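You operate a simulated robot arm through the tools that you are given. There is no shell and no other tool. Be economical: measure what you need, move in short steps, check, and stop when the job is done.

You run a simulated robot arm. Do the job below in one go: nothing can be reset, and whatever is moved stays where it is left.

TASK
Polish the tarnish off the brass tray.
Fine: polish from the polish tin, on the polishing pad; the pad goes back where it stood and the lid back on the tin. Set down upright: polishing pad. What is to be rubbed or washed off counts as gone when no trace of it is left.

Only the result counts: the job must be done as asked and must still hold three seconds after the hand-in. Knocking over, shifting, dropping, spilling or breaking anything else fails it. A push-on lid holds only when it is set on centred and level and pressed home; a screw cap is set on level and turned clockwise until tight.

THE ROBOT
A 7-joint arm with a two-finger parallel gripper, fixed in place. Base frame: the origin is at the foot of the arm, x ahead of it, y to its left, z up; the work surface is at about z = 0. Lengths are in m, angles in degrees, forces in N, time in s.
With the tool pointing down near the work surface it reaches from about 0.22 to 0.58 m from the base axis. Its first joint turns from -66.0 to 66.0 degrees. Payload 2.5 kg.
The TCP is the grasp point between the finger pads, 0.023 m short of the fingertips. In the tool frame z runs along the fingers and y along their closing line. Largest opening 0.094 m; finger width 0.038, thickness 0.01; the body of the gripper, 0.054 by 0.096 m, starts 0.039 m behind the TCP.
Orientation is that of the tool frame in the base frame, as a unit quaternion [x, y, z, w]. With the fingers straight down and closing along the base's y, the tool's x points along the base's -x, its y along +y and its z along -z.

THE INTERFACE
- The arm moves only by the tool nudge_tool. Its argument "motion" is a list of rows, each a list of 2 entries, a list of its own where there are three numbers: the shift along the base's x, y, z in units of 500 mm (1.0 is 500 mm), then the turn, a rotation vector about the base's x, y, z in units of 45 degrees (1.0 is 45 degrees). In form: [[[tx, ty, tz], [wx, wy, wz]], ...]. A call has 1 to 10 rows; each row is the pose to reach, as a shift and turn from the pose commanded when the call began. "claw" is the gripper command, from -1 (shut) to 1 (fully open), values between in proportion, set as the call begins (left out, the last holds). A call with a number of a shift or a turn outside -1 to 1 is refused whole. Rows are played at 5 a second. More than 0.05 m and 8.6 degrees between two rows, or a gripper value outside its range, and nothing of the call is played. Where a pose cannot be reached the arm comes as near as it can. A force on the tool above 70 N (or 10 N above the force at the start of the call, whichever is more), or a blocked arm, ends the call early, and 0.2 s more pass. The fingers move at their own pace (about 0.108 m/s each) and stop on an object; they squeeze with about 21 N. The grip force told is the motor's: it shows also when the fingers shut on nothing. Time passes only in rows, and 0.2 s behind the last, so rows that repeat a pose let the fingers close. It gives the time, the measured TCP pose, the force on the tool (base axes), the opening and the grip force at its end, in the units of the frame above (readings bear some noise), with the torque about the TCP (base axes, N m) and any sound that the robot's microphone picked up.
- Cameras (640 x 400 px; columns grow to the right, rows downward): "scene" is fixed at [0.0789, -0.3921, 0.5488]; the picture's right is [0.99, -0.10, 0.00], its down [-0.05, -0.53, -0.85] and it looks along [0.08, 0.84, -0.53] (base axes); focal length 330 px, centre (320, 200). "wrist" rides on the gripper at [0.086, 0.016, -0.074] in the tool frame; the picture's right is [-0.18, 0.98, 0.00], its down [-0.58, -0.11, -0.81] and it looks along [-0.79, -0.15, 0.59] (tool axes); focal length 243 px, centre (320, 200). There is no depth. A picture from a camera that has moved, and an enlarged one, comes with that camera's place and axes in the base frame and with its lens.
- snapshot(camera): a new picture of that camera. It takes no simulated time.
- zoom(camera, box): a new picture of the part [left, top, right, bottom] of that camera's present view, enlarged. It takes no simulated time.
- job_done(): hands the job in; it is judged then, once.

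Go step by step. Nothing tells you positions but the pictures and the camera data: compare them with the known pose of the tool, close in by small moves and look again before you grip or let go. The budget is 120 turns and 68 pictures, counting those below and the enlarged ones. Unless the task says otherwise, let go and move clear before handing in, and close with one line.

The tools are called as a command line: name --argument value ..., lists and objects as JSON in quotes. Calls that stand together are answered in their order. nudge_tool: Moves the arm, as the interface text tells. Its arguments: {"type":"object","properties":{"motion":{"type":"array"},"claw":{"type":"number"}},"required":["motion"]} The other tools are called the same way: snapshot (camera) takes a picture; zoom (camera, box) takes an enlarged picture of a part of a camera's view; job_done () hands the job in.

At the start:

```text
time_s: 0.0
tcp_pos: [0.2127, 0.2264, 0.2715]
tcp_rot: [0.0, 1.0, 0.0, 0.0]
contact_force: [0.4, -0.2, 1.0]
wrist_torque: [0.0, -0.01, 0.03]
opening: 0.094
grasp_force: 0.1
```

scene: 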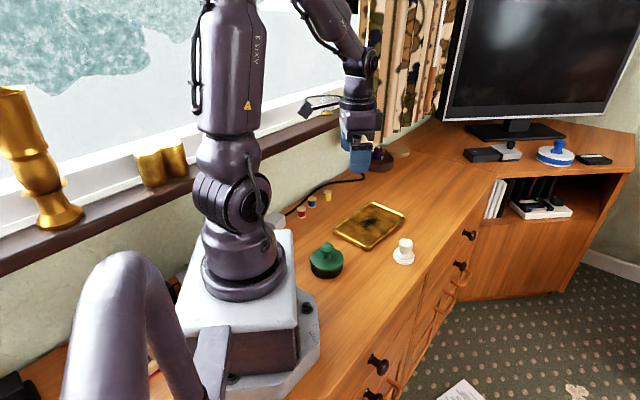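
wrist: 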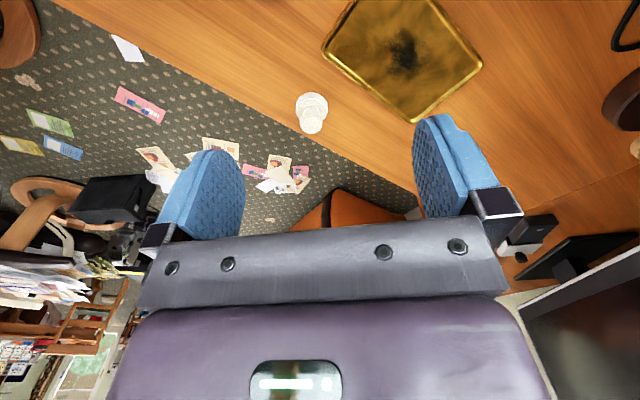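

I see a brass tray with dark tarnish, a green knobbed object and a white knobbed object near it; I'll enlarge to tell which is tin and which is pad.

zoom --camera "scene" --box '[280, 180, 440, 280]'

zoom --camera "scene" --box '[440, 110, 640, 235]'

```text
4.00 times, centred on (360, 230) of scene
camera zoom: at [0.0789, -0.3921, 0.5488], right [0.99, -0.1, 0.0], down [-0.05, -0.53, -0.85], along [0.08, 0.84, -0.53], focal length 1320 px, centre (160, 80)
```

zoom: 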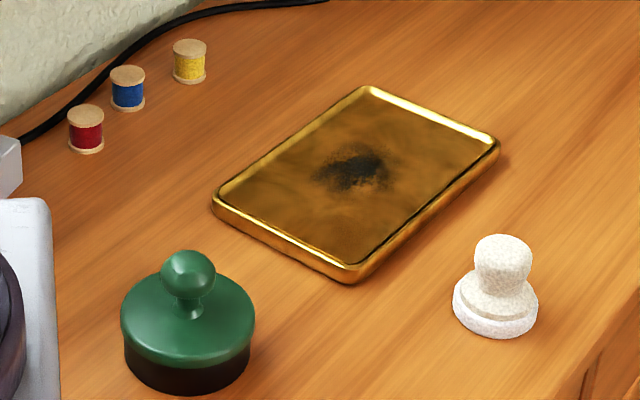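

```text
3.20 times, centred on (540, 172) of scene
camera zoom: at [0.0789, -0.3921, 0.5488], right [0.99, -0.1, 0.0], down [-0.05, -0.53, -0.85], along [0.08, 0.84, -0.53], focal length 1056 px, centre (-384, 288)
```

zoom: 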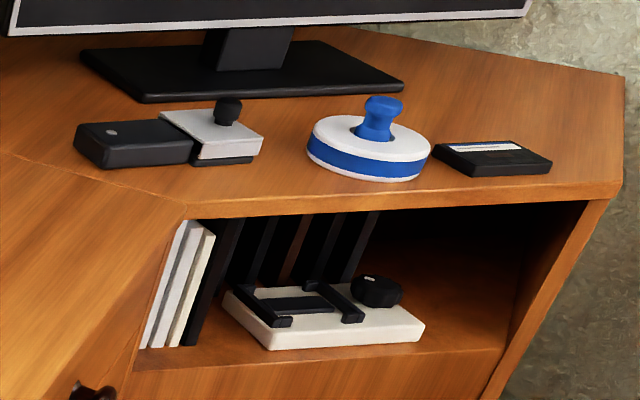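

The green knob-lidded tin is at about (0.150, 0.178), the white pad at about (0.345, 0.196) and the tray's dark patch around (0.286, 0.338). I move above the tin for a check with the wrist camera.

nudge_tool --motion '[[[-0.03, -0.024, -0.05], [0, 0, 0]], [[-0.062, -0.048, -0.1], [0, 0, 0]], [[-0.094, -0.072, -0.15], [0, 0, 0]], [[-0.125, -0.097, -0.2], [0, 0, 0]], [[-0.125, -0.097, -0.2], [0, 0, 0]]]' --claw 1

snapshot --camera "wrist"

snapshot --camera "scene"

```text
time_s: 1.2
tcp_pos: [0.1483, 0.1777, 0.172]
tcp_rot: [-0.001, 1.0, 0.0, -0.001]
contact_force: [0.1, 0.3, 0.0]
wrist_torque: [-0.03, -0.03, -0.03]
opening: 0.0937
grasp_force: 0.1
```

```text
63 pictures are left
camera wrist: at [0.0623, 0.194, 0.2472], right [0.18, 0.98, 0.0], down [0.58, -0.11, 0.81], along [0.79, -0.15, -0.59], focal length 243 px, centre (320, 200)
```

wrist: 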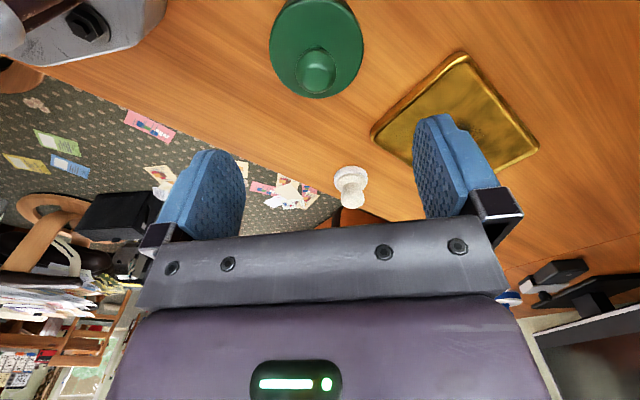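

```text
62 pictures are left
```

scene: 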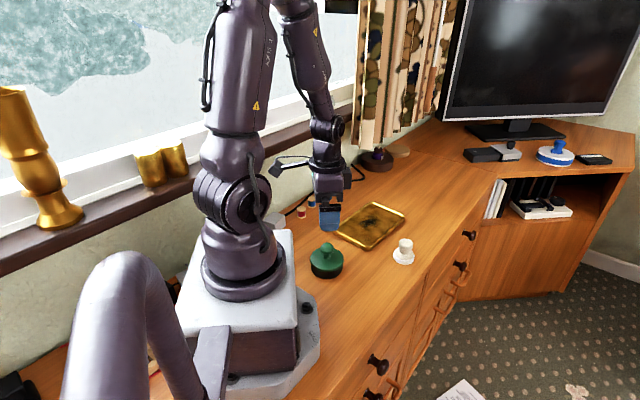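

The tin's knob is confirmed at about (0.149, 0.176, 0.063), right under the open fingers. I go down around it.

nudge_tool --motion '[[[0, -0.004, -0.06], [0, 0, 0]], [[0, -0.004, -0.12], [0, 0, 0]], [[0, -0.004, -0.17], [0, 0, 0]], [[0, -0.004, -0.2], [0, 0, 0]], [[0, -0.004, -0.218], [0, 0, 0]], [[0, -0.004, -0.218], [0, 0, 0]]]'

snapshot --camera "wrist"

zoom --camera "scene" --box '[280, 200, 440, 300]'

```text
time_s: 2.6
tcp_pos: [0.1499, 0.175, 0.0623]
tcp_rot: [-0.001, 1.0, 0.0, 0.0]
contact_force: [-0.2, -0.1, -0.2]
wrist_torque: [0.01, 0.03, -0.01]
opening: 0.0941
grasp_force: 0.1
```

```text
61 pictures are left
camera wrist: at [0.0631, 0.1915, 0.1385], right [0.18, 0.98, 0.0], down [0.58, -0.11, 0.81], along [0.79, -0.15, -0.59], focal length 243 px, centre (320, 200)
```

wrist: 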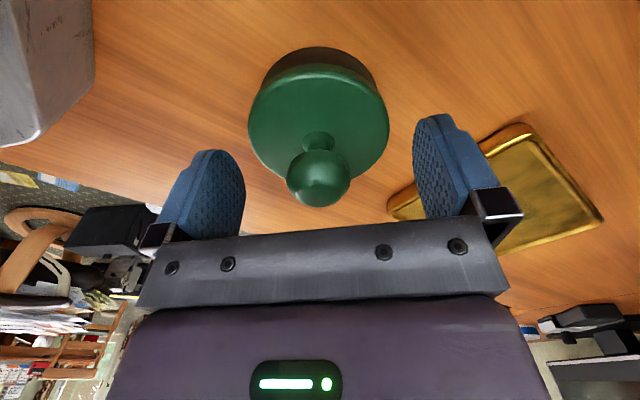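

```text
4.00 times, centred on (360, 250) of scene
camera zoom: at [0.0789, -0.3921, 0.5488], right [0.99, -0.1, 0.0], down [-0.05, -0.53, -0.85], along [0.08, 0.84, -0.53], focal length 1320 px, centre (160, 0)
```

zoom: 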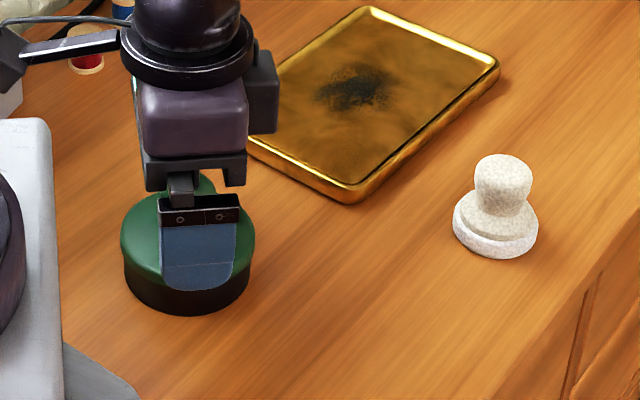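

The ball sits on the grasp point. I close on it.

nudge_tool --motion '[[[0, 0, 0], [0, 0, 0]], [[0, 0, 0], [0, 0, 0]], [[0, 0, 0], [0, 0, 0]], [[0, 0, 0], [0, 0, 0]]]' --claw -1

nudge_tool --motion '[[[0, 0, 0.002], [0, 0, 0]], [[0, 0, 0.004], [0, 0, 0]], [[0, 0, 0.006], [0, 0, 0]], [[0, 0, 0.008], [0, 0, 0]], [[0, 0, 0.01], [0, 0, 0]]]'

zoom --camera "scene" --box '[280, 200, 440, 300]'

```text
time_s: 3.6
tcp_pos: [0.1487, 0.1741, 0.0632]
tcp_rot: [-0.001, 1.0, 0.0, 0.0]
contact_force: [0.2, 0.3, -0.3]
wrist_torque: [0.02, 0.02, 0.01]
opening: 0.0303
grasp_force: 21.4
heard: snap
```

```text
time_s: 4.8
tcp_pos: [0.1486, 0.1751, 0.0676]
tcp_rot: [0.0, 1.0, -0.001, 0.0]
contact_force: [0.3, 0.2, -0.6]
wrist_torque: [0.01, -0.04, 0.02]
opening: 0.0305
grasp_force: 21.3
```

```text
4.00 times, centred on (360, 250) of scene
camera zoom: at [0.0789, -0.3921, 0.5488], right [0.99, -0.1, 0.0], down [-0.05, -0.53, -0.85], along [0.08, 0.84, -0.53], focal length 1320 px, centre (160, 0)
```

zoom: 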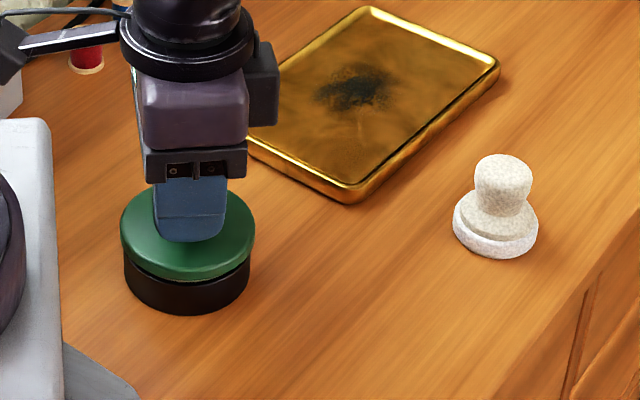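

The lid snapped loose and the tin stayed put. I lift the lid, carry it to the free spot around (0.235, 0.145) and look into the tin.

nudge_tool --motion '[[[0, 0, 0.02], [0, 0, 0]], [[0, 0, 0.06], [0, 0, 0]], [[0, 0, 0.1], [0, 0, 0]], [[0.06, -0.02, 0.1], [0, 0, 0]], [[0.12, -0.04, 0.1], [0, 0, 0]], [[0.17, -0.062, 0.1], [0, 0, 0]], [[0.17, -0.062, 0.06], [0, 0, 0]], [[0.17, -0.062, 0.02], [0, 0, 0]], [[0.17, -0.062, 0.02], [0, 0, 0]]]'

zoom --camera "scene" --box '[280, 200, 440, 300]'

```text
time_s: 6.8
tcp_pos: [0.2344, 0.1442, 0.0769]
tcp_rot: [0.0, 1.0, 0.0, -0.001]
contact_force: [0.2, 0.1, 0.2]
wrist_torque: [-0.01, -0.02, 0.0]
opening: 0.0
grasp_force: 20.9
```

```text
4.00 times, centred on (360, 250) of scene
camera zoom: at [0.0789, -0.3921, 0.5488], right [0.99, -0.1, 0.0], down [-0.05, -0.53, -0.85], along [0.08, 0.84, -0.53], focal length 1320 px, centre (160, 0)
```

zoom: 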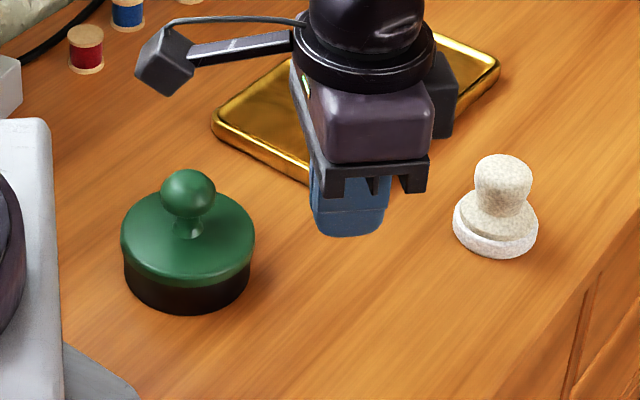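

The fingers slipped off the ball and the lid is back on the tin, which has not moved. I go back and grip a little lower, beneath the ball's widest part.

nudge_tool --motion '[[[0, 0, 0.07], [0, 0, 0]], [[-0.06, 0.02, 0.09], [0, 0, 0]], [[-0.12, 0.04, 0.09], [0, 0, 0]], [[-0.17, 0.062, 0.09], [0, 0, 0]], [[-0.17, 0.062, 0.09], [0, 0, 0]], [[-0.17, 0.062, 0.03], [0, 0, 0]], [[-0.17, 0.062, -0.01], [0, 0, 0]], [[-0.17, 0.062, -0.025], [0, 0, 0]], [[-0.17, 0.062, -0.03], [0, 0, 0]]]' --claw 1

snapshot --camera "wrist"

```text
time_s: 8.8
tcp_pos: [0.15, 0.1763, 0.0625]
tcp_rot: [0.0, 1.0, 0.001, 0.0]
contact_force: [-0.7, -0.3, -0.3]
wrist_torque: [0.01, 0.01, 0.02]
opening: 0.0942
grasp_force: 0.1
```

```text
57 pictures are left
camera wrist: at [0.0633, 0.192, 0.1387], right [0.18, 0.98, 0.0], down [0.58, -0.11, 0.81], along [0.79, -0.15, -0.59], focal length 243 px, centre (320, 200)
```

wrist: 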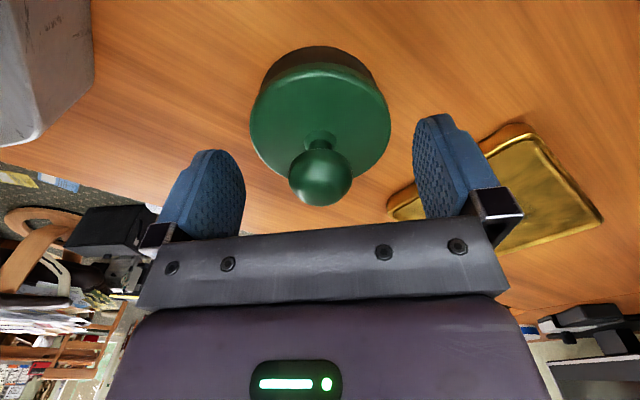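

The ball centre seems 2–3 mm below the grasp point. I lower a little at a time, watching for contact force.

nudge_tool --motion '[[[0, 0, -0.003], [0, 0, 0]], [[0, 0, -0.006], [0, 0, 0]], [[0, 0, -0.009], [0, 0, 0]], [[0, 0, -0.011], [0, 0, 0]], [[0, 0, -0.011], [0, 0, 0]]]'

zoom --camera "scene" --box '[290, 220, 370, 270]'

snapshot --camera "wrist"

```text
time_s: 10.0
tcp_pos: [0.1495, 0.1754, 0.0584]
tcp_rot: [0.0, 1.0, 0.0, -0.001]
contact_force: [0.2, -0.5, 0.3]
wrist_torque: [-0.03, 0.04, -0.01]
opening: 0.094
grasp_force: 0.0
```

```text
8.00 times, centred on (330, 245) of scene
camera zoom: at [0.0789, -0.3921, 0.5488], right [0.99, -0.1, 0.0], down [-0.05, -0.53, -0.85], along [0.08, 0.84, -0.53], focal length 2639 px, centre (240, -160)
```

zoom: 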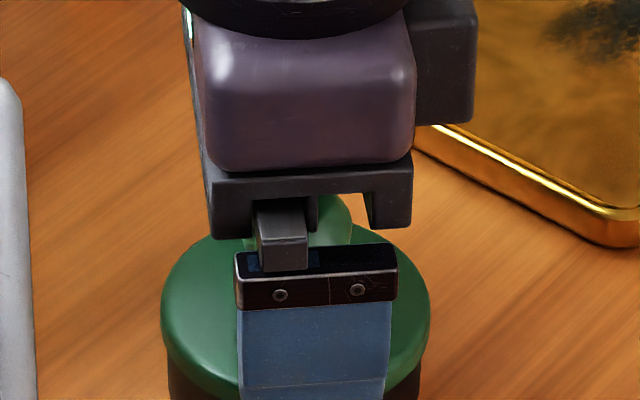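

```text
55 pictures are left
camera wrist: at [0.063, 0.1917, 0.1331], right [0.18, 0.98, 0.0], down [0.58, -0.11, 0.81], along [0.79, -0.15, -0.59], focal length 243 px, centre (320, 200)
```

wrist: 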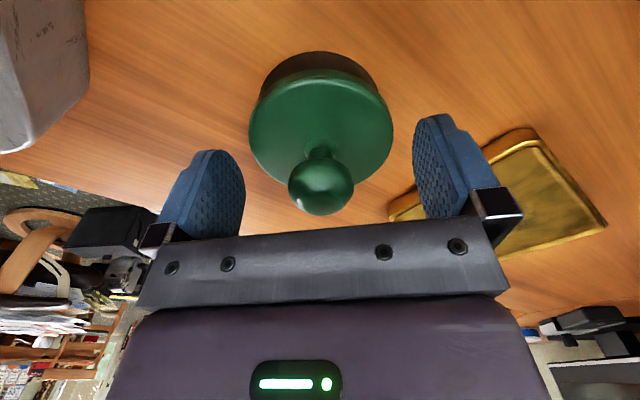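

The ball is now level with the grasp point; one or two millimetres lower, then close and pull gently.

nudge_tool --motion '[[[0, 0, -0.002], [0, 0, 0]], [[0, 0, -0.004], [0, 0, 0]], [[0, 0, -0.004], [0, 0, 0]]]'

nudge_tool --motion '[[[0, 0, 0], [0, 0, 0]], [[0, 0, 0], [0, 0, 0]], [[0, 0, 0], [0, 0, 0]], [[0, 0, 0], [0, 0, 0]]]' --claw -1

nudge_tool --motion '[[[0, 0, 0.004], [0, 0, 0]], [[0, 0, 0.008], [0, 0, 0]], [[0, 0, 0.012], [0, 0, 0]], [[0, 0, 0.016], [0, 0, 0]], [[0, 0, 0.02], [0, 0, 0]], [[0, 0, 0.024], [0, 0, 0]], [[0, 0, 0.028], [0, 0, 0]], [[0, 0, 0.032], [0, 0, 0]], [[0, 0, 0.036], [0, 0, 0]], [[0, 0, 0.04], [0, 0, 0]]]'

zoom --camera "scene" --box '[280, 200, 440, 300]'

```text
time_s: 10.8
tcp_pos: [0.1496, 0.1746, 0.0555]
tcp_rot: [0.0, 1.0, 0.0, 0.0]
contact_force: [0.0, 0.5, -0.5]
wrist_torque: [-0.01, 0.01, -0.01]
opening: 0.0938
grasp_force: 0.1
```

```text
time_s: 11.8
tcp_pos: [0.1487, 0.1751, 0.0555]
tcp_rot: [0.0, 1.0, 0.0, 0.0]
contact_force: [0.0, -0.1, -0.1]
wrist_torque: [0.02, -0.01, -0.01]
opening: 0.0297
grasp_force: 21.1
```

```text
time_s: 14.0
tcp_pos: [0.1481, 0.1758, 0.076]
tcp_rot: [0.001, 1.0, 0.0, 0.0]
contact_force: [-1.2, 0.3, -0.1]
wrist_torque: [0.03, 0.02, -0.02]
opening: 0.0301
grasp_force: 20.7
```

```text
4.00 times, centred on (360, 250) of scene
camera zoom: at [0.0789, -0.3921, 0.5488], right [0.99, -0.1, 0.0], down [-0.05, -0.53, -0.85], along [0.08, 0.84, -0.53], focal length 1320 px, centre (160, 0)
```

zoom: 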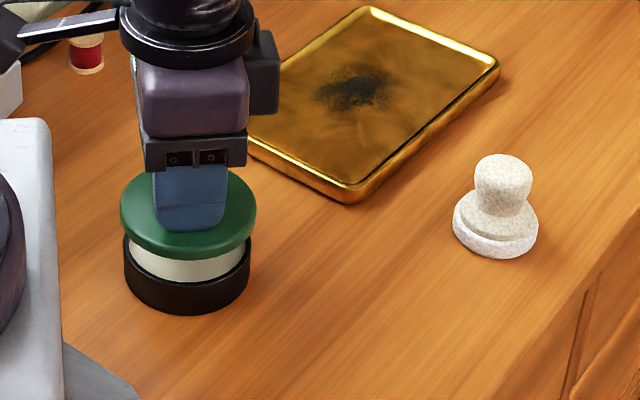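

The lid is off and rising (cream-coloured neck showing), the tin stays. I keep lifting slowly.

nudge_tool --motion '[[[0, 0, 0.01], [0, 0, 0]], [[0, 0, 0.02], [0, 0, 0]], [[0, 0, 0.03], [0, 0, 0]], [[0, 0, 0.04], [0, 0, 0]], [[0, 0, 0.05], [0, 0, 0]], [[0, 0, 0.06], [0, 0, 0]], [[0, 0, 0.07], [0, 0, 0]], [[0, 0, 0.08], [0, 0, 0]]]'

zoom --camera "scene" --box '[280, 200, 440, 300]'

```text
time_s: 15.8
tcp_pos: [0.1487, 0.1741, 0.1155]
tcp_rot: [0.0, 1.0, 0.0, 0.0]
contact_force: [-0.6, 1.2, -0.2]
wrist_torque: [-0.01, -0.04, -0.04]
opening: 0.0298
grasp_force: 20.8
```

```text
4.00 times, centred on (360, 250) of scene
camera zoom: at [0.0789, -0.3921, 0.5488], right [0.99, -0.1, 0.0], down [-0.05, -0.53, -0.85], along [0.08, 0.84, -0.53], focal length 1320 px, centre (160, 0)
```

zoom: 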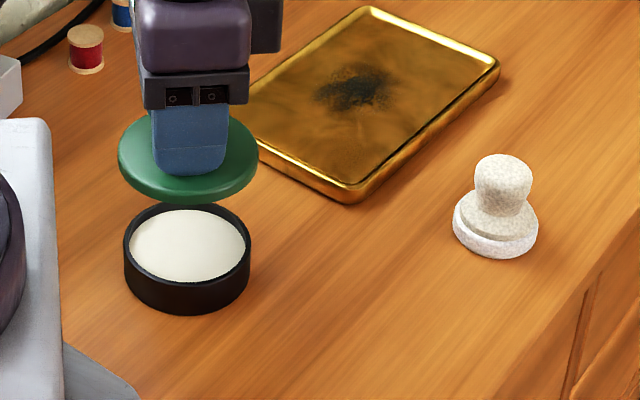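

The polish is exposed a few mm below the rim. I carry the lid to (0.235, 0.145) and lower it near the table.

nudge_tool --motion '[[[0.04, -0.015, 0], [0, 0, 0]], [[0.08, -0.03, 0], [0, 0, 0]], [[0.13, -0.046, 0], [0, 0, 0]], [[0.17, -0.062, 0], [0, 0, 0]], [[0.17, -0.062, -0.04], [0, 0, 0]], [[0.17, -0.062, -0.08], [0, 0, 0]], [[0.17, -0.062, -0.12], [0, 0, 0]], [[0.17, -0.062, -0.14], [0, 0, 0]], [[0.17, -0.062, -0.15], [0, 0, 0]]]'

zoom --camera "scene" --box '[280, 200, 440, 300]'

```text
time_s: 17.8
tcp_pos: [0.2351, 0.1446, 0.0402]
tcp_rot: [0.0, 1.0, -0.001, 0.001]
contact_force: [-0.2, 1.2, 0.4]
wrist_torque: [-0.02, 0.01, -0.02]
opening: 0.0298
grasp_force: 20.9
```

```text
4.00 times, centred on (360, 250) of scene
camera zoom: at [0.0789, -0.3921, 0.5488], right [0.99, -0.1, 0.0], down [-0.05, -0.53, -0.85], along [0.08, 0.84, -0.53], focal length 1320 px, centre (160, 0)
```

zoom: 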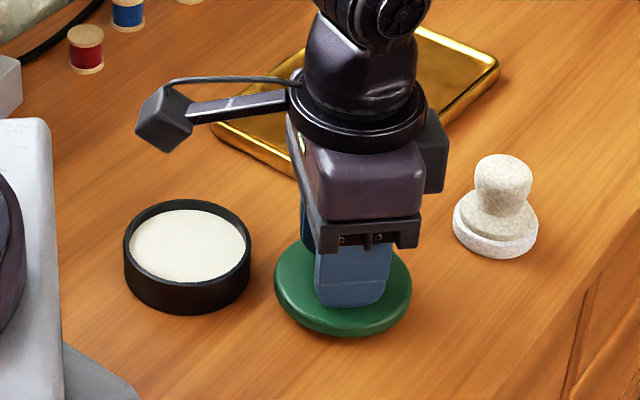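

Nothing has touched yet; I lower in small steps until the lid meets the table.

nudge_tool --motion '[[[0, 0, -0.004], [0, 0, 0]], [[0, 0, -0.008], [0, 0, 0]], [[0, 0, -0.011], [0, 0, 0]], [[0, 0, -0.014], [0, 0, 0]]]'

```text
time_s: 18.7
tcp_pos: [0.2347, 0.1438, 0.0376]
tcp_rot: [0.0, 1.0, 0.001, 0.0]
contact_force: [-3.9, -1.6, 16.0]
wrist_torque: [-0.07, 0.1, 0.0]
opening: 0.0297
grasp_force: 20.8
stopped in row 4: the force on the tool passed its limit at 79 N (the readings are from after the stop); the commanded pose is now the measured one
```

The lid is on the table (contact at TCP z ≈ 0.038). I let go and rise clear.

nudge_tool --motion '[[[0, 0, 0], [0, 0, 0]], [[0, 0, 0], [0, 0, 0]], [[0, 0, 0], [0, 0, 0]]]' --claw 0.9

nudge_tool --motion '[[[0, 0, 0.03], [0, 0, 0]], [[0, 0, 0.1], [0, 0, 0]], [[0, 0, 0.2], [0, 0, 0]], [[0, 0, 0.2], [0, 0, 0]]]'

zoom --camera "scene" --box '[280, 200, 440, 300]'

snapshot --camera "wrist"

```text
time_s: 19.5
tcp_pos: [0.2337, 0.1444, 0.0364]
tcp_rot: [0.0, 1.0, 0.0, -0.001]
contact_force: [-1.3, -0.1, 1.0]
wrist_torque: [-0.07, 0.03, -0.04]
opening: 0.0895
grasp_force: 0.6
```

```text
time_s: 20.5
tcp_pos: [0.2345, 0.1445, 0.1359]
tcp_rot: [0.0, 1.0, 0.001, -0.001]
contact_force: [0.1, -0.8, 0.3]
wrist_torque: [-0.02, 0.0, -0.02]
opening: 0.0891
grasp_force: 0.0
```

```text
4.00 times, centred on (360, 250) of scene
camera zoom: at [0.0789, -0.3921, 0.5488], right [0.99, -0.1, 0.0], down [-0.05, -0.53, -0.85], along [0.08, 0.84, -0.53], focal length 1320 px, centre (160, 0)
```

zoom: 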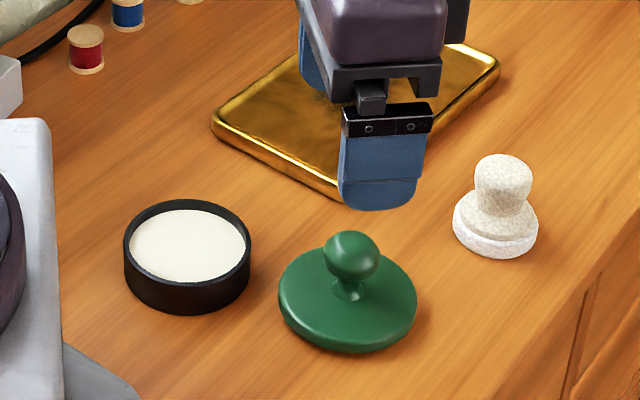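

```text
50 pictures are left
camera wrist: at [0.1477, 0.161, 0.2119], right [0.18, 0.98, 0.0], down [0.58, -0.11, 0.81], along [0.79, -0.15, -0.59], focal length 243 px, centre (320, 200)
```

wrist: 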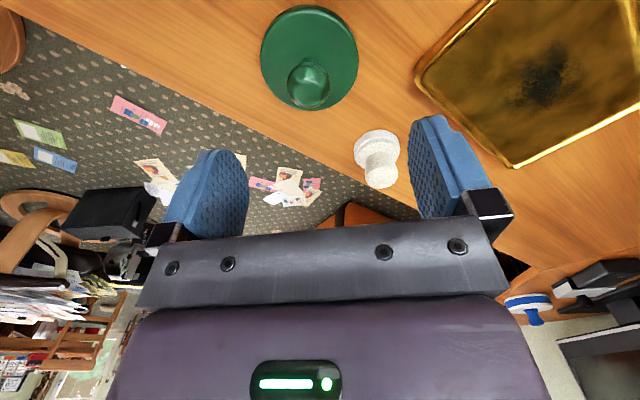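

The lid stands free (slightly tilted on its plug). Next the pad: I move above about (0.335, 0.187).

nudge_tool --motion '[[[0.07, 0.03, 0], [0, 0, 0]], [[0.14, 0.06, 0], [0, 0, 0]], [[0.2, 0.086, 0], [0, 0, 0]], [[0.2, 0.086, -0.04], [0, 0, 0]], [[0.2, 0.086, -0.04], [0, 0, 0]]]' --claw 1

snapshot --camera "wrist"

zoom --camera "scene" --box '[320, 200, 440, 275]'

```text
time_s: 21.7
tcp_pos: [0.3351, 0.1873, 0.1166]
tcp_rot: [0.001, 1.0, 0.001, -0.001]
contact_force: [0.2, -0.5, 0.6]
wrist_torque: [-0.03, 0.0, 0.03]
opening: 0.0941
grasp_force: 0.1
```

```text
49 pictures are left
camera wrist: at [0.2484, 0.2044, 0.1925], right [0.18, 0.98, 0.0], down [0.58, -0.11, 0.81], along [0.79, -0.15, -0.59], focal length 243 px, centre (320, 200)
```

wrist: 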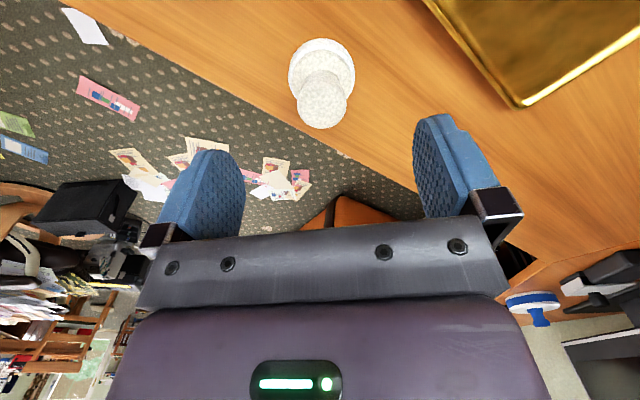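

```text
5.33 times, centred on (380, 238) of scene
camera zoom: at [0.0789, -0.3921, 0.5488], right [0.99, -0.1, 0.0], down [-0.05, -0.53, -0.85], along [0.08, 0.84, -0.53], focal length 1759 px, centre (0, 0)
```

zoom: 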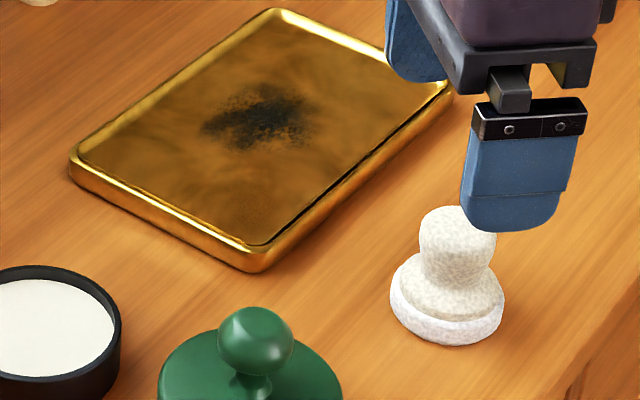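

Pad knob at about (0.336, 0.189), head centre near z = 0.047. I go down around it.

nudge_tool --motion '[[[0.006, 0.003, -0.05], [0, 0, 0]], [[0.006, 0.003, -0.09], [0, 0, 0]], [[0.006, 0.003, -0.115], [0, 0, 0]], [[0.006, 0.003, -0.13], [0, 0, 0]], [[0.006, 0.003, -0.13], [0, 0, 0]]]'

snapshot --camera "wrist"

zoom --camera "scene" --box '[360, 220, 440, 270]'

```text
time_s: 22.9
tcp_pos: [0.3377, 0.19, 0.0513]
tcp_rot: [-0.001, 1.0, 0.001, -0.001]
contact_force: [-0.3, -0.4, 0.2]
wrist_torque: [-0.02, 0.01, 0.01]
opening: 0.0938
grasp_force: 0.1
```

```text
47 pictures are left
camera wrist: at [0.2515, 0.2055, 0.1273], right [0.18, 0.98, 0.0], down [0.58, -0.11, 0.81], along [0.79, -0.15, -0.59], focal length 243 px, centre (320, 200)
```

wrist: 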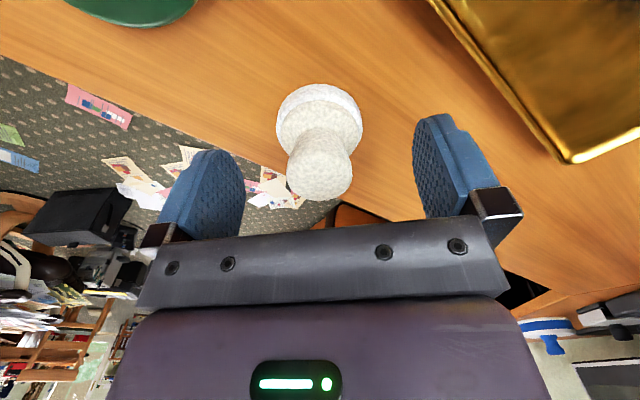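

```text
8.00 times, centred on (400, 245) of scene
camera zoom: at [0.0789, -0.3921, 0.5488], right [0.99, -0.1, 0.0], down [-0.05, -0.53, -0.85], along [0.08, 0.84, -0.53], focal length 2639 px, centre (-320, -160)
```

zoom: 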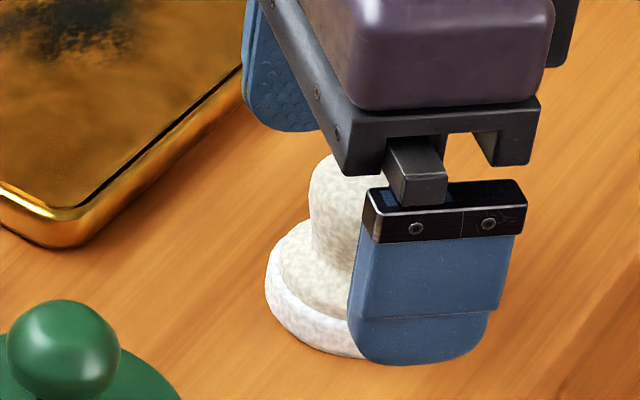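

Knob is centred in y and x; its head lies a few mm below the grasp point, so I go 3 mm lower and close.

nudge_tool --motion '[[[0, 0, -0.003], [0, 0, 0]], [[0, 0, -0.006], [0, 0, 0]], [[0, 0, -0.006], [0, 0, 0]]]'

nudge_tool --motion '[[[0, 0, 0], [0, 0, 0]], [[0, 0, 0], [0, 0, 0]], [[0, 0, 0], [0, 0, 0]], [[0, 0, 0], [0, 0, 0]]]' --claw -1

zoom --camera "scene" --box '[360, 220, 440, 270]'

```text
time_s: 23.7
tcp_pos: [0.3371, 0.1881, 0.0483]
tcp_rot: [-0.001, 1.0, 0.001, 0.0]
contact_force: [0.0, -0.8, -0.9]
wrist_torque: [0.0, 0.03, 0.0]
opening: 0.0939
grasp_force: 0.0
```

```text
time_s: 24.7
tcp_pos: [0.3385, 0.1882, 0.0482]
tcp_rot: [0.001, 1.0, 0.001, 0.0]
contact_force: [0.2, -0.7, -0.4]
wrist_torque: [-0.08, 0.01, -0.01]
opening: 0.0309
grasp_force: 21.0
```

```text
8.00 times, centred on (400, 245) of scene
camera zoom: at [0.0789, -0.3921, 0.5488], right [0.99, -0.1, 0.0], down [-0.05, -0.53, -0.85], along [0.08, 0.84, -0.53], focal length 2639 px, centre (-320, -160)
```

zoom: 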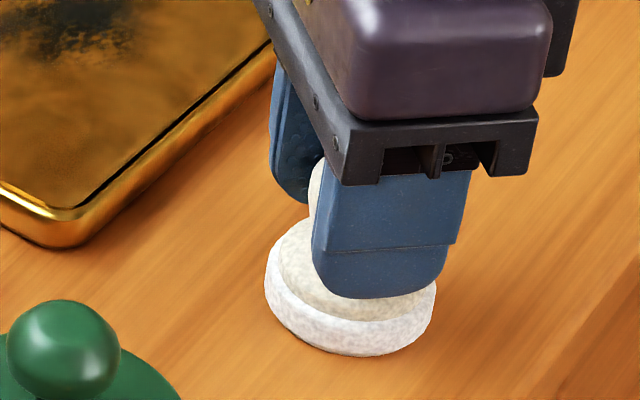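

Pad is gripped at its original pose, which I take as reference. I lift it 9 cm and carry it over the tin.

nudge_tool --motion '[[[0, 0, 0.02], [0, 0, 0]], [[0, 0, 0.06], [0, 0, 0]], [[0, 0, 0.12], [0, 0, 0]], [[0, 0, 0.18], [0, 0, 0]], [[-0.08, -0.005, 0.18], [0, 0, 0]], [[-0.16, -0.01, 0.18], [0, 0, 0]], [[-0.24, -0.016, 0.18], [0, 0, 0]], [[-0.32, -0.022, 0.18], [0, 0, 0]], [[-0.378, -0.026, 0.18], [0, 0, 0]], [[-0.378, -0.026, 0.18], [0, 0, 0]]]'

zoom --camera "scene" --box '[280, 200, 440, 300]'

snapshot --camera "wrist"

```text
time_s: 26.9
tcp_pos: [0.1481, 0.1762, 0.1369]
tcp_rot: [0.0, 1.0, 0.001, 0.0]
contact_force: [0.1, 0.0, -1.0]
wrist_torque: [0.01, 0.04, -0.01]
opening: 0.0308
grasp_force: 20.6
```

```text
4.00 times, centred on (360, 250) of scene
camera zoom: at [0.0789, -0.3921, 0.5488], right [0.99, -0.1, 0.0], down [-0.05, -0.53, -0.85], along [0.08, 0.84, -0.53], focal length 1320 px, centre (160, 0)
```

zoom: 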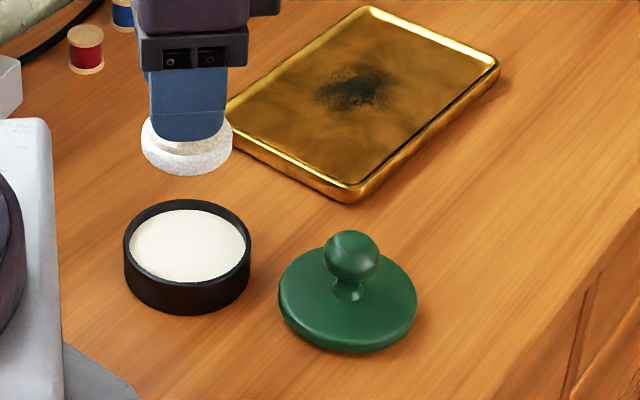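

```text
43 pictures are left
camera wrist: at [0.0612, 0.1928, 0.2134], right [0.18, 0.98, 0.0], down [0.58, -0.11, 0.81], along [0.79, -0.15, -0.59], focal length 243 px, centre (320, 200)
```

wrist: 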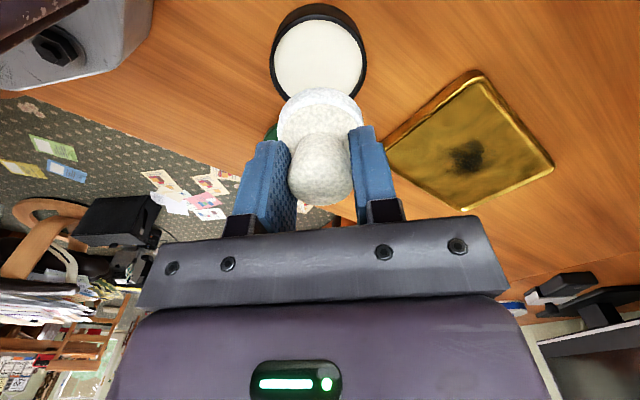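

The pad is centred over the tin with several mm clearance. I lower it toward the polish.

nudge_tool --motion '[[[0, 0, -0.04], [0, 0, 0]], [[0, 0, -0.08], [0, 0, 0]], [[0, 0, -0.11], [0, 0, 0]], [[0, 0, -0.12], [0, 0, 0]], [[0, 0, -0.126], [0, 0, 0]], [[0, 0, -0.13], [0, 0, 0]], [[0, 0, -0.134], [0, 0, 0]]]'

zoom --camera "scene" --box '[290, 220, 370, 270]'

```text
time_s: 28.5
tcp_pos: [0.1484, 0.1749, 0.0704]
tcp_rot: [0.0, 1.0, -0.001, 0.001]
contact_force: [-1.0, 0.2, -0.1]
wrist_torque: [0.0, -0.02, 0.0]
opening: 0.0312
grasp_force: 20.7
```

```text
8.00 times, centred on (330, 245) of scene
camera zoom: at [0.0789, -0.3921, 0.5488], right [0.99, -0.1, 0.0], down [-0.05, -0.53, -0.85], along [0.08, 0.84, -0.53], focal length 2639 px, centre (240, -160)
```

zoom: 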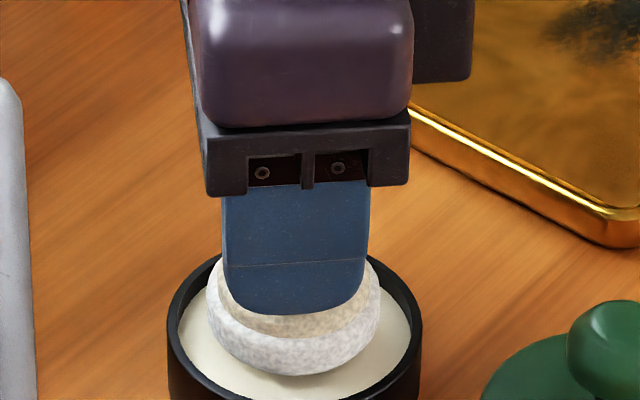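

Not touching yet; a few small steps further.

nudge_tool --motion '[[[0, 0, -0.002], [0, 0, 0]], [[0, 0, -0.004], [0, 0, 0]], [[0, 0, -0.006], [0, 0, 0]], [[0, 0, -0.008], [0, 0, 0]], [[0, 0, -0.01], [0, 0, 0]]]'

```text
time_s: 29.7
tcp_pos: [0.1487, 0.1766, 0.0666]
tcp_rot: [0.0, 1.0, 0.001, -0.001]
contact_force: [-0.3, -0.3, 0.1]
wrist_torque: [0.0, -0.01, 0.0]
opening: 0.0315
grasp_force: 21.0
```

nudge_tool --motion '[[[0, 0, -0.002], [0, 0, 0]], [[0, 0, -0.004], [0, 0, 0]], [[0, 0, -0.006], [0, 0, 0]], [[0, 0, -0.008], [0, 0, 0]], [[0, 0, -0.01], [0, 0, 0]]]'

zoom --camera "scene" --box '[290, 220, 370, 270]'

```text
time_s: 30.9
tcp_pos: [0.1488, 0.1769, 0.0615]
tcp_rot: [0.0, 1.0, 0.001, 0.001]
contact_force: [-0.7, -3.7, 30.1]
wrist_torque: [-0.04, -0.1, 0.0]
opening: 0.0308
grasp_force: 21.2
```

```text
8.00 times, centred on (330, 245) of scene
camera zoom: at [0.0789, -0.3922, 0.5487], right [0.99, -0.1, 0.0], down [-0.05, -0.53, -0.85], along [0.08, 0.84, -0.53], focal length 2639 px, centre (240, -160)
```

zoom: 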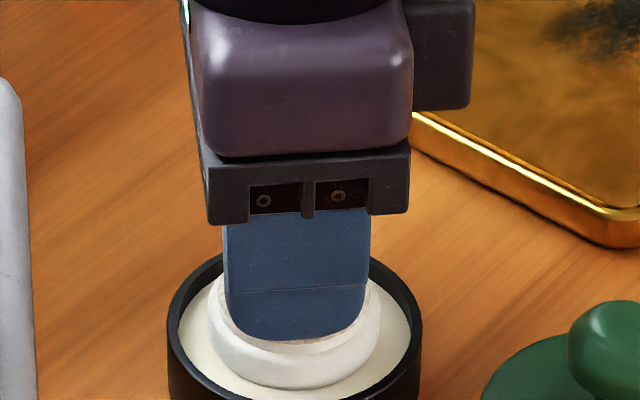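

The pad took up polish (30 N contact). I lift it straight out and look at it.

nudge_tool --motion '[[[0, 0, 0.01], [0, 0, 0]], [[0, 0, 0.03], [0, 0, 0]], [[0, 0, 0.08], [0, 0, 0]], [[0, 0, 0.15], [0, 0, 0]], [[0, 0, 0.15], [0, 0, 0]]]'

zoom --camera "scene" --box '[280, 200, 440, 300]'

```text
time_s: 32.1
tcp_pos: [0.1481, 0.177, 0.136]
tcp_rot: [0.0, 1.0, 0.0, 0.0]
contact_force: [0.1, -0.2, -0.8]
wrist_torque: [0.03, 0.04, 0.04]
opening: 0.0308
grasp_force: 20.5
```

```text
4.00 times, centred on (360, 250) of scene
camera zoom: at [0.0789, -0.3921, 0.5488], right [0.99, -0.1, 0.0], down [-0.05, -0.53, -0.85], along [0.08, 0.84, -0.53], focal length 1320 px, centre (160, 0)
```

zoom: 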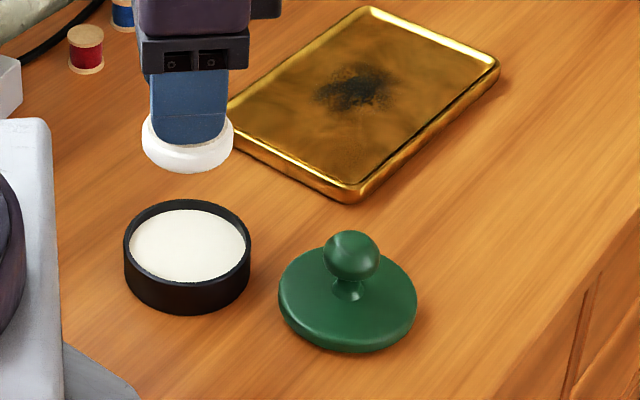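

The pad is coated and the tin undisturbed. I carry the pad over the tarnished patch.

nudge_tool --motion '[[[0.05, 0.06, 0], [0, 0, 0]], [[0.1, 0.12, 0], [0, 0, 0]], [[0.15, 0.18, 0], [0, 0, 0]], [[0.2, 0.24, 0], [0, 0, 0]], [[0.25, 0.29, 0], [0, 0, 0]], [[0.273, 0.325, 0], [0, 0, 0]], [[0.273, 0.325, -0.06], [0, 0, 0]], [[0.273, 0.325, -0.11], [0, 0, 0]], [[0.273, 0.325, -0.13], [0, 0, 0]], [[0.273, 0.325, -0.13], [0, 0, 0]]]'

zoom --camera "scene" --box '[310, 180, 430, 255]'

snapshot --camera "wrist"

```text
time_s: 34.3
tcp_pos: [0.2843, 0.338, 0.0706]
tcp_rot: [0.0, 1.0, 0.001, -0.001]
contact_force: [0.0, 0.4, -0.5]
wrist_torque: [-0.02, 0.01, -0.03]
opening: 0.031
grasp_force: 21.0
```

```text
5.33 times, centred on (370, 218) of scene
camera zoom: at [0.0789, -0.3921, 0.5488], right [0.99, -0.1, 0.0], down [-0.05, -0.53, -0.85], along [0.08, 0.84, -0.53], focal length 1759 px, centre (53, 107)
```

zoom: 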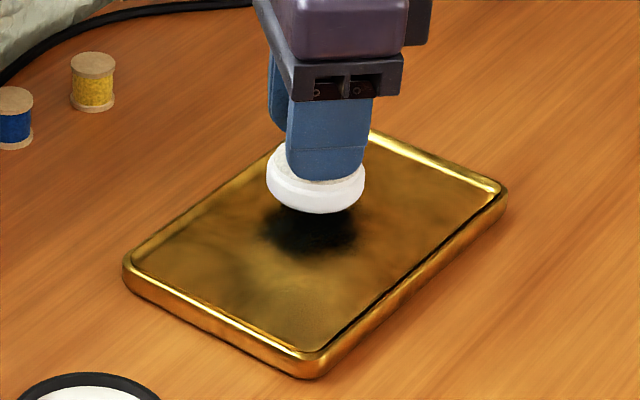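

```text
38 pictures are left
camera wrist: at [0.1984, 0.3549, 0.1473], right [0.18, 0.98, 0.0], down [0.58, -0.11, 0.81], along [0.79, -0.15, -0.59], focal length 243 px, centre (320, 200)
```

wrist: 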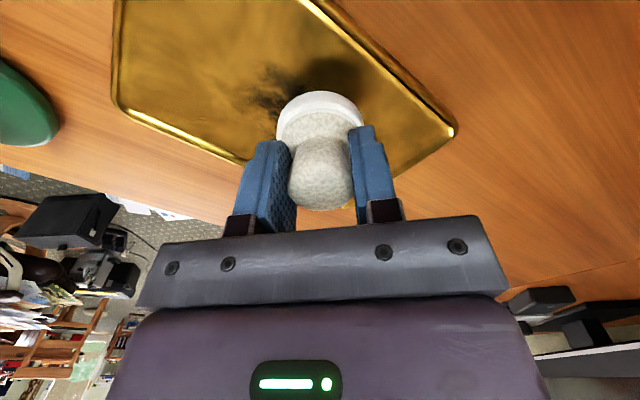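

Patch centre works out near (0.285, 0.331). I shift 7 mm and lower gently to contact.

nudge_tool --motion '[[[0, -0.014, -0.01], [0, 0, 0]], [[0, -0.014, -0.016], [0, 0, 0]], [[0, -0.014, -0.02], [0, 0, 0]], [[0, -0.014, -0.024], [0, 0, 0]], [[0, -0.014, -0.028], [0, 0, 0]]]'

```text
time_s: 35.5
tcp_pos: [0.2848, 0.3304, 0.0574]
tcp_rot: [-0.001, 1.0, 0.0, -0.001]
contact_force: [1.1, 1.3, -0.4]
wrist_torque: [-0.02, -0.01, 0.0]
opening: 0.0312
grasp_force: 21.0
```

nudge_tool --motion '[[[0, 0, -0.002], [0, 0, 0]], [[0, 0, -0.004], [0, 0, 0]], [[0, 0, -0.006], [0, 0, 0]]]'

```text
time_s: 36.3
tcp_pos: [0.2863, 0.3318, 0.0562]
tcp_rot: [0.0, 1.0, 0.002, 0.001]
contact_force: [-7.1, -8.6, 31.4]
wrist_torque: [-0.17, -0.1, -0.03]
opening: 0.0312
grasp_force: 20.8
```

Touching at about z = 0.056 with 31 N, a bit too much. I back off about 1 mm and make a first short stroke along the tray's length.

nudge_tool --motion '[[[0, 0, 0.0025], [0, 0, 0]], [[0.014, 0.014, 0.0025], [0, 0, 0]], [[0.028, 0.028, 0.0025], [0, 0, 0]], [[0.014, 0.014, 0.0025], [0, 0, 0]], [[0, 0, 0.0025], [0, 0, 0]], [[-0.014, -0.014, 0.0025], [0, 0, 0]], [[-0.028, -0.028, 0.0025], [0, 0, 0]]]'

zoom --camera "scene" --box '[310, 180, 430, 255]'

```text
time_s: 37.9
tcp_pos: [0.2708, 0.317, 0.0562]
tcp_rot: [-0.001, 1.0, 0.0, 0.0]
contact_force: [3.5, 2.3, 8.5]
wrist_torque: [0.15, -0.32, 0.06]
opening: 0.0309
grasp_force: 20.7
```

```text
5.33 times, centred on (370, 218) of scene
camera zoom: at [0.0789, -0.3921, 0.5487], right [0.99, -0.1, 0.0], down [-0.05, -0.53, -0.85], along [0.08, 0.84, -0.53], focal length 1759 px, centre (53, 107)
```

zoom: 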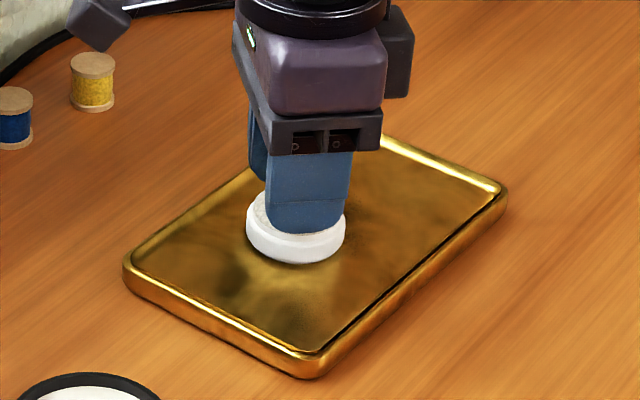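

The tray holds still and about 9 N is a good rubbing force; the patch is already fading. I rub in lines over the whole patch.

nudge_tool --motion '[[[-0.055, 0.013, 0], [0, 0, 0]], [[-0.006, 0.062, 0], [0, 0, 0]], [[0.043, 0.111, 0], [0, 0, 0]], [[0.06, 0.094, 0], [0, 0, 0]], [[0.011, 0.045, 0], [0, 0, 0]], [[-0.038, -0.004, 0], [0, 0, 0]], [[-0.021, -0.021, 0], [0, 0, 0]], [[0.028, 0.028, 0], [0, 0, 0]], [[0.077, 0.077, 0], [0, 0, 0]]]'

nudge_tool --motion '[[[0.017, -0.017, 0], [0, 0, 0]], [[-0.032, -0.066, 0], [0, 0, 0]], [[-0.081, -0.115, 0], [0, 0, 0]], [[-0.064, -0.132, 0], [0, 0, 0]], [[-0.015, -0.083, 0], [0, 0, 0]], [[0.034, -0.034, 0], [0, 0, 0]], [[0, 0, 0], [0, 0, 0]], [[-0.049, -0.049, 0], [0, 0, 0]], [[-0.077, -0.077, 0], [0, 0, 0]]]'

zoom --camera "scene" --box '[310, 180, 430, 255]'

```text
time_s: 39.9
tcp_pos: [0.3085, 0.3571, 0.0547]
tcp_rot: [-0.001, 1.0, 0.001, 0.0]
contact_force: [-2.8, -2.1, 5.4]
wrist_torque: [-0.06, 0.04, 0.01]
opening: 0.0309
grasp_force: 21.0
```

```text
time_s: 41.9
tcp_pos: [0.2718, 0.3164, 0.0554]
tcp_rot: [0.0, 1.0, 0.001, 0.001]
contact_force: [-0.4, -0.8, 0.6]
wrist_torque: [-0.01, -0.01, -0.02]
opening: 0.0308
grasp_force: 21.1
```

```text
5.33 times, centred on (370, 218) of scene
camera zoom: at [0.0789, -0.3921, 0.5488], right [0.99, -0.1, 0.0], down [-0.05, -0.53, -0.85], along [0.08, 0.84, -0.53], focal length 1759 px, centre (53, 107)
```

zoom: 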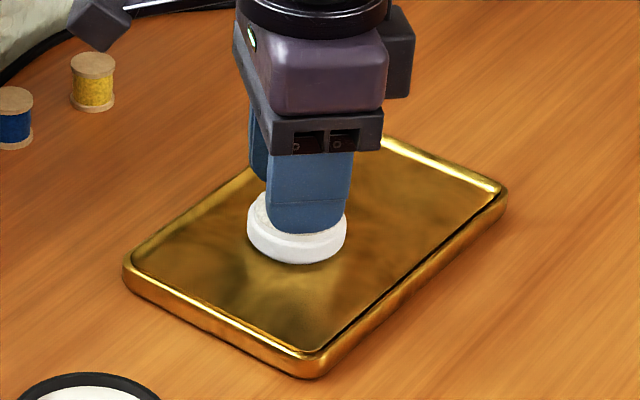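

Contact has grown very light. I lift off and step aside to inspect the tray.

nudge_tool --motion '[[[0, 0, 0.04], [0, 0, 0]], [[-0.04, -0.04, 0.12], [0, 0, 0]], [[-0.1, -0.1, 0.16], [0, 0, 0]], [[-0.16, -0.16, 0.16], [0, 0, 0]], [[-0.16, -0.16, 0.16], [0, 0, 0]]]'

zoom --camera "scene" --box '[310, 180, 430, 255]'

snapshot --camera "wrist"

```text
time_s: 43.1
tcp_pos: [0.1907, 0.2365, 0.1356]
tcp_rot: [0.001, 1.0, 0.001, 0.0]
contact_force: [0.3, -0.2, -0.8]
wrist_torque: [-0.01, -0.02, 0.0]
opening: 0.031
grasp_force: 21.3
```

```text
5.33 times, centred on (370, 218) of scene
camera zoom: at [0.0789, -0.3921, 0.5488], right [0.99, -0.1, 0.0], down [-0.05, -0.53, -0.85], along [0.08, 0.84, -0.53], focal length 1759 px, centre (53, 107)
```

zoom: 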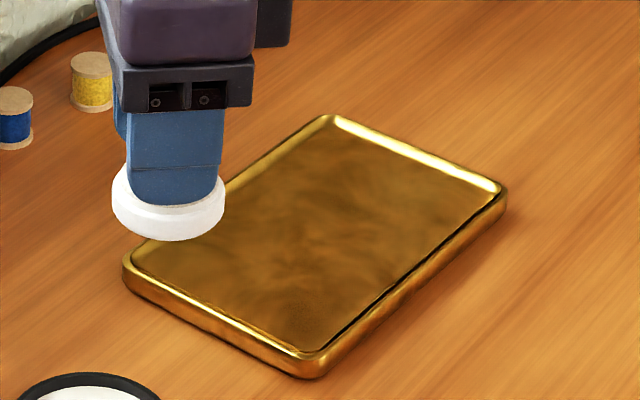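

```text
34 pictures are left
camera wrist: at [0.1037, 0.2534, 0.2111], right [0.18, 0.98, 0.0], down [0.58, -0.11, 0.81], along [0.79, -0.15, -0.59], focal length 243 px, centre (320, 200)
```

wrist: 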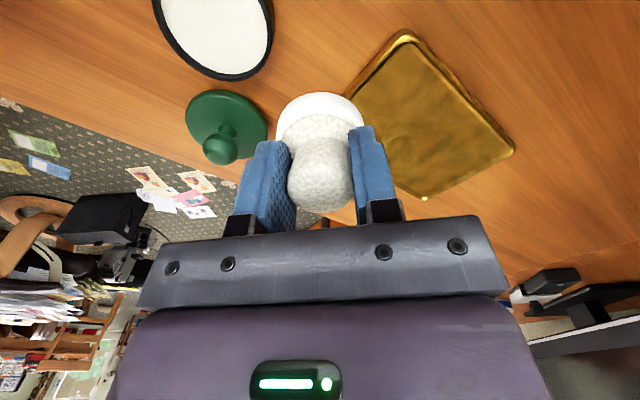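

The black patch is gone; I check closely for remaining traces.

zoom --camera "scene" --box '[344, 200, 400, 235]'

zoom --camera "wrist" --box '[350, 30, 520, 200]'

```text
11.43 times, centred on (372, 218) of scene
camera zoom: at [0.0789, -0.3921, 0.5488], right [0.99, -0.1, 0.0], down [-0.05, -0.53, -0.85], along [0.08, 0.84, -0.53], focal length 3770 px, centre (-274, 0)
```

zoom: 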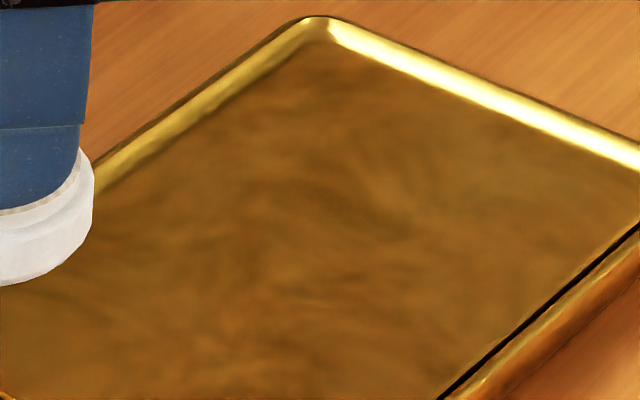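

```text
2.35 times, centred on (435, 115) of wrist
camera zoom: at [0.1037, 0.2534, 0.2111], right [0.18, 0.98, 0.0], down [0.58, -0.11, 0.81], along [0.79, -0.15, -0.59], focal length 571 px, centre (49, 400)
```

zoom: 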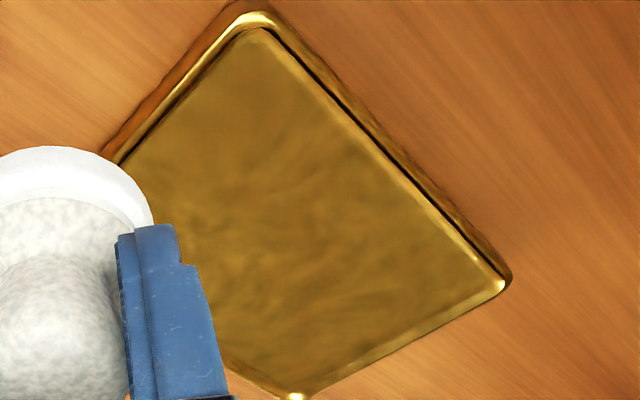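

The middle is clean. I check the near end of the tray, where I thought I saw faint specks.

zoom --camera "scene" --box '[332, 218, 396, 258]'

```text
10.00 times, centred on (364, 238) of scene
camera zoom: at [0.0789, -0.3921, 0.5488], right [0.99, -0.1, 0.0], down [-0.05, -0.53, -0.85], along [0.08, 0.84, -0.53], focal length 3299 px, centre (-120, -180)
```

zoom: 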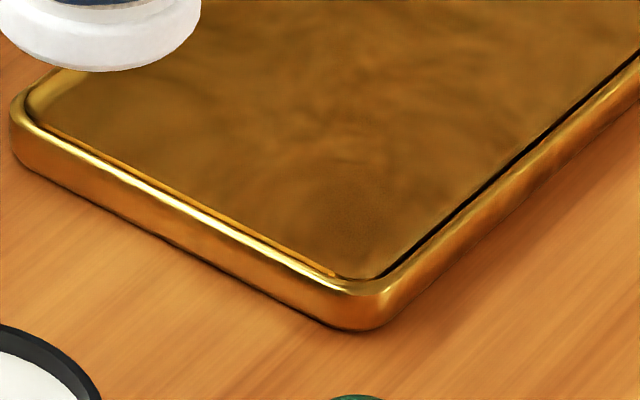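

A faint speckled area shows near the close corner; I enlarge it further.

zoom --camera "scene" --box '[354, 228, 386, 248]'

```text
16.00 times, centred on (370, 238) of scene
camera zoom: at [0.0789, -0.3921, 0.5488], right [0.99, -0.1, 0.0], down [-0.05, -0.53, -0.85], along [0.08, 0.84, -0.53], focal length 5278 px, centre (-480, -408)
```

zoom: 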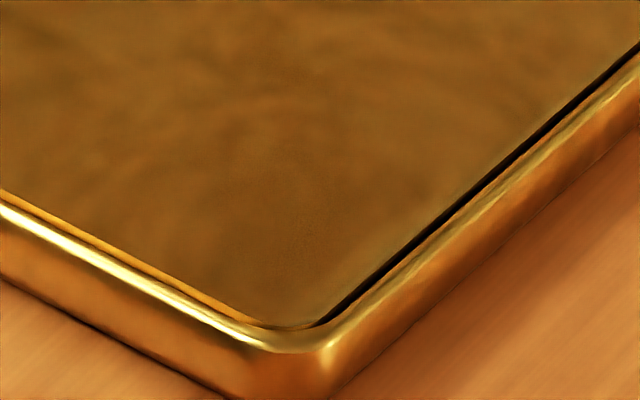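

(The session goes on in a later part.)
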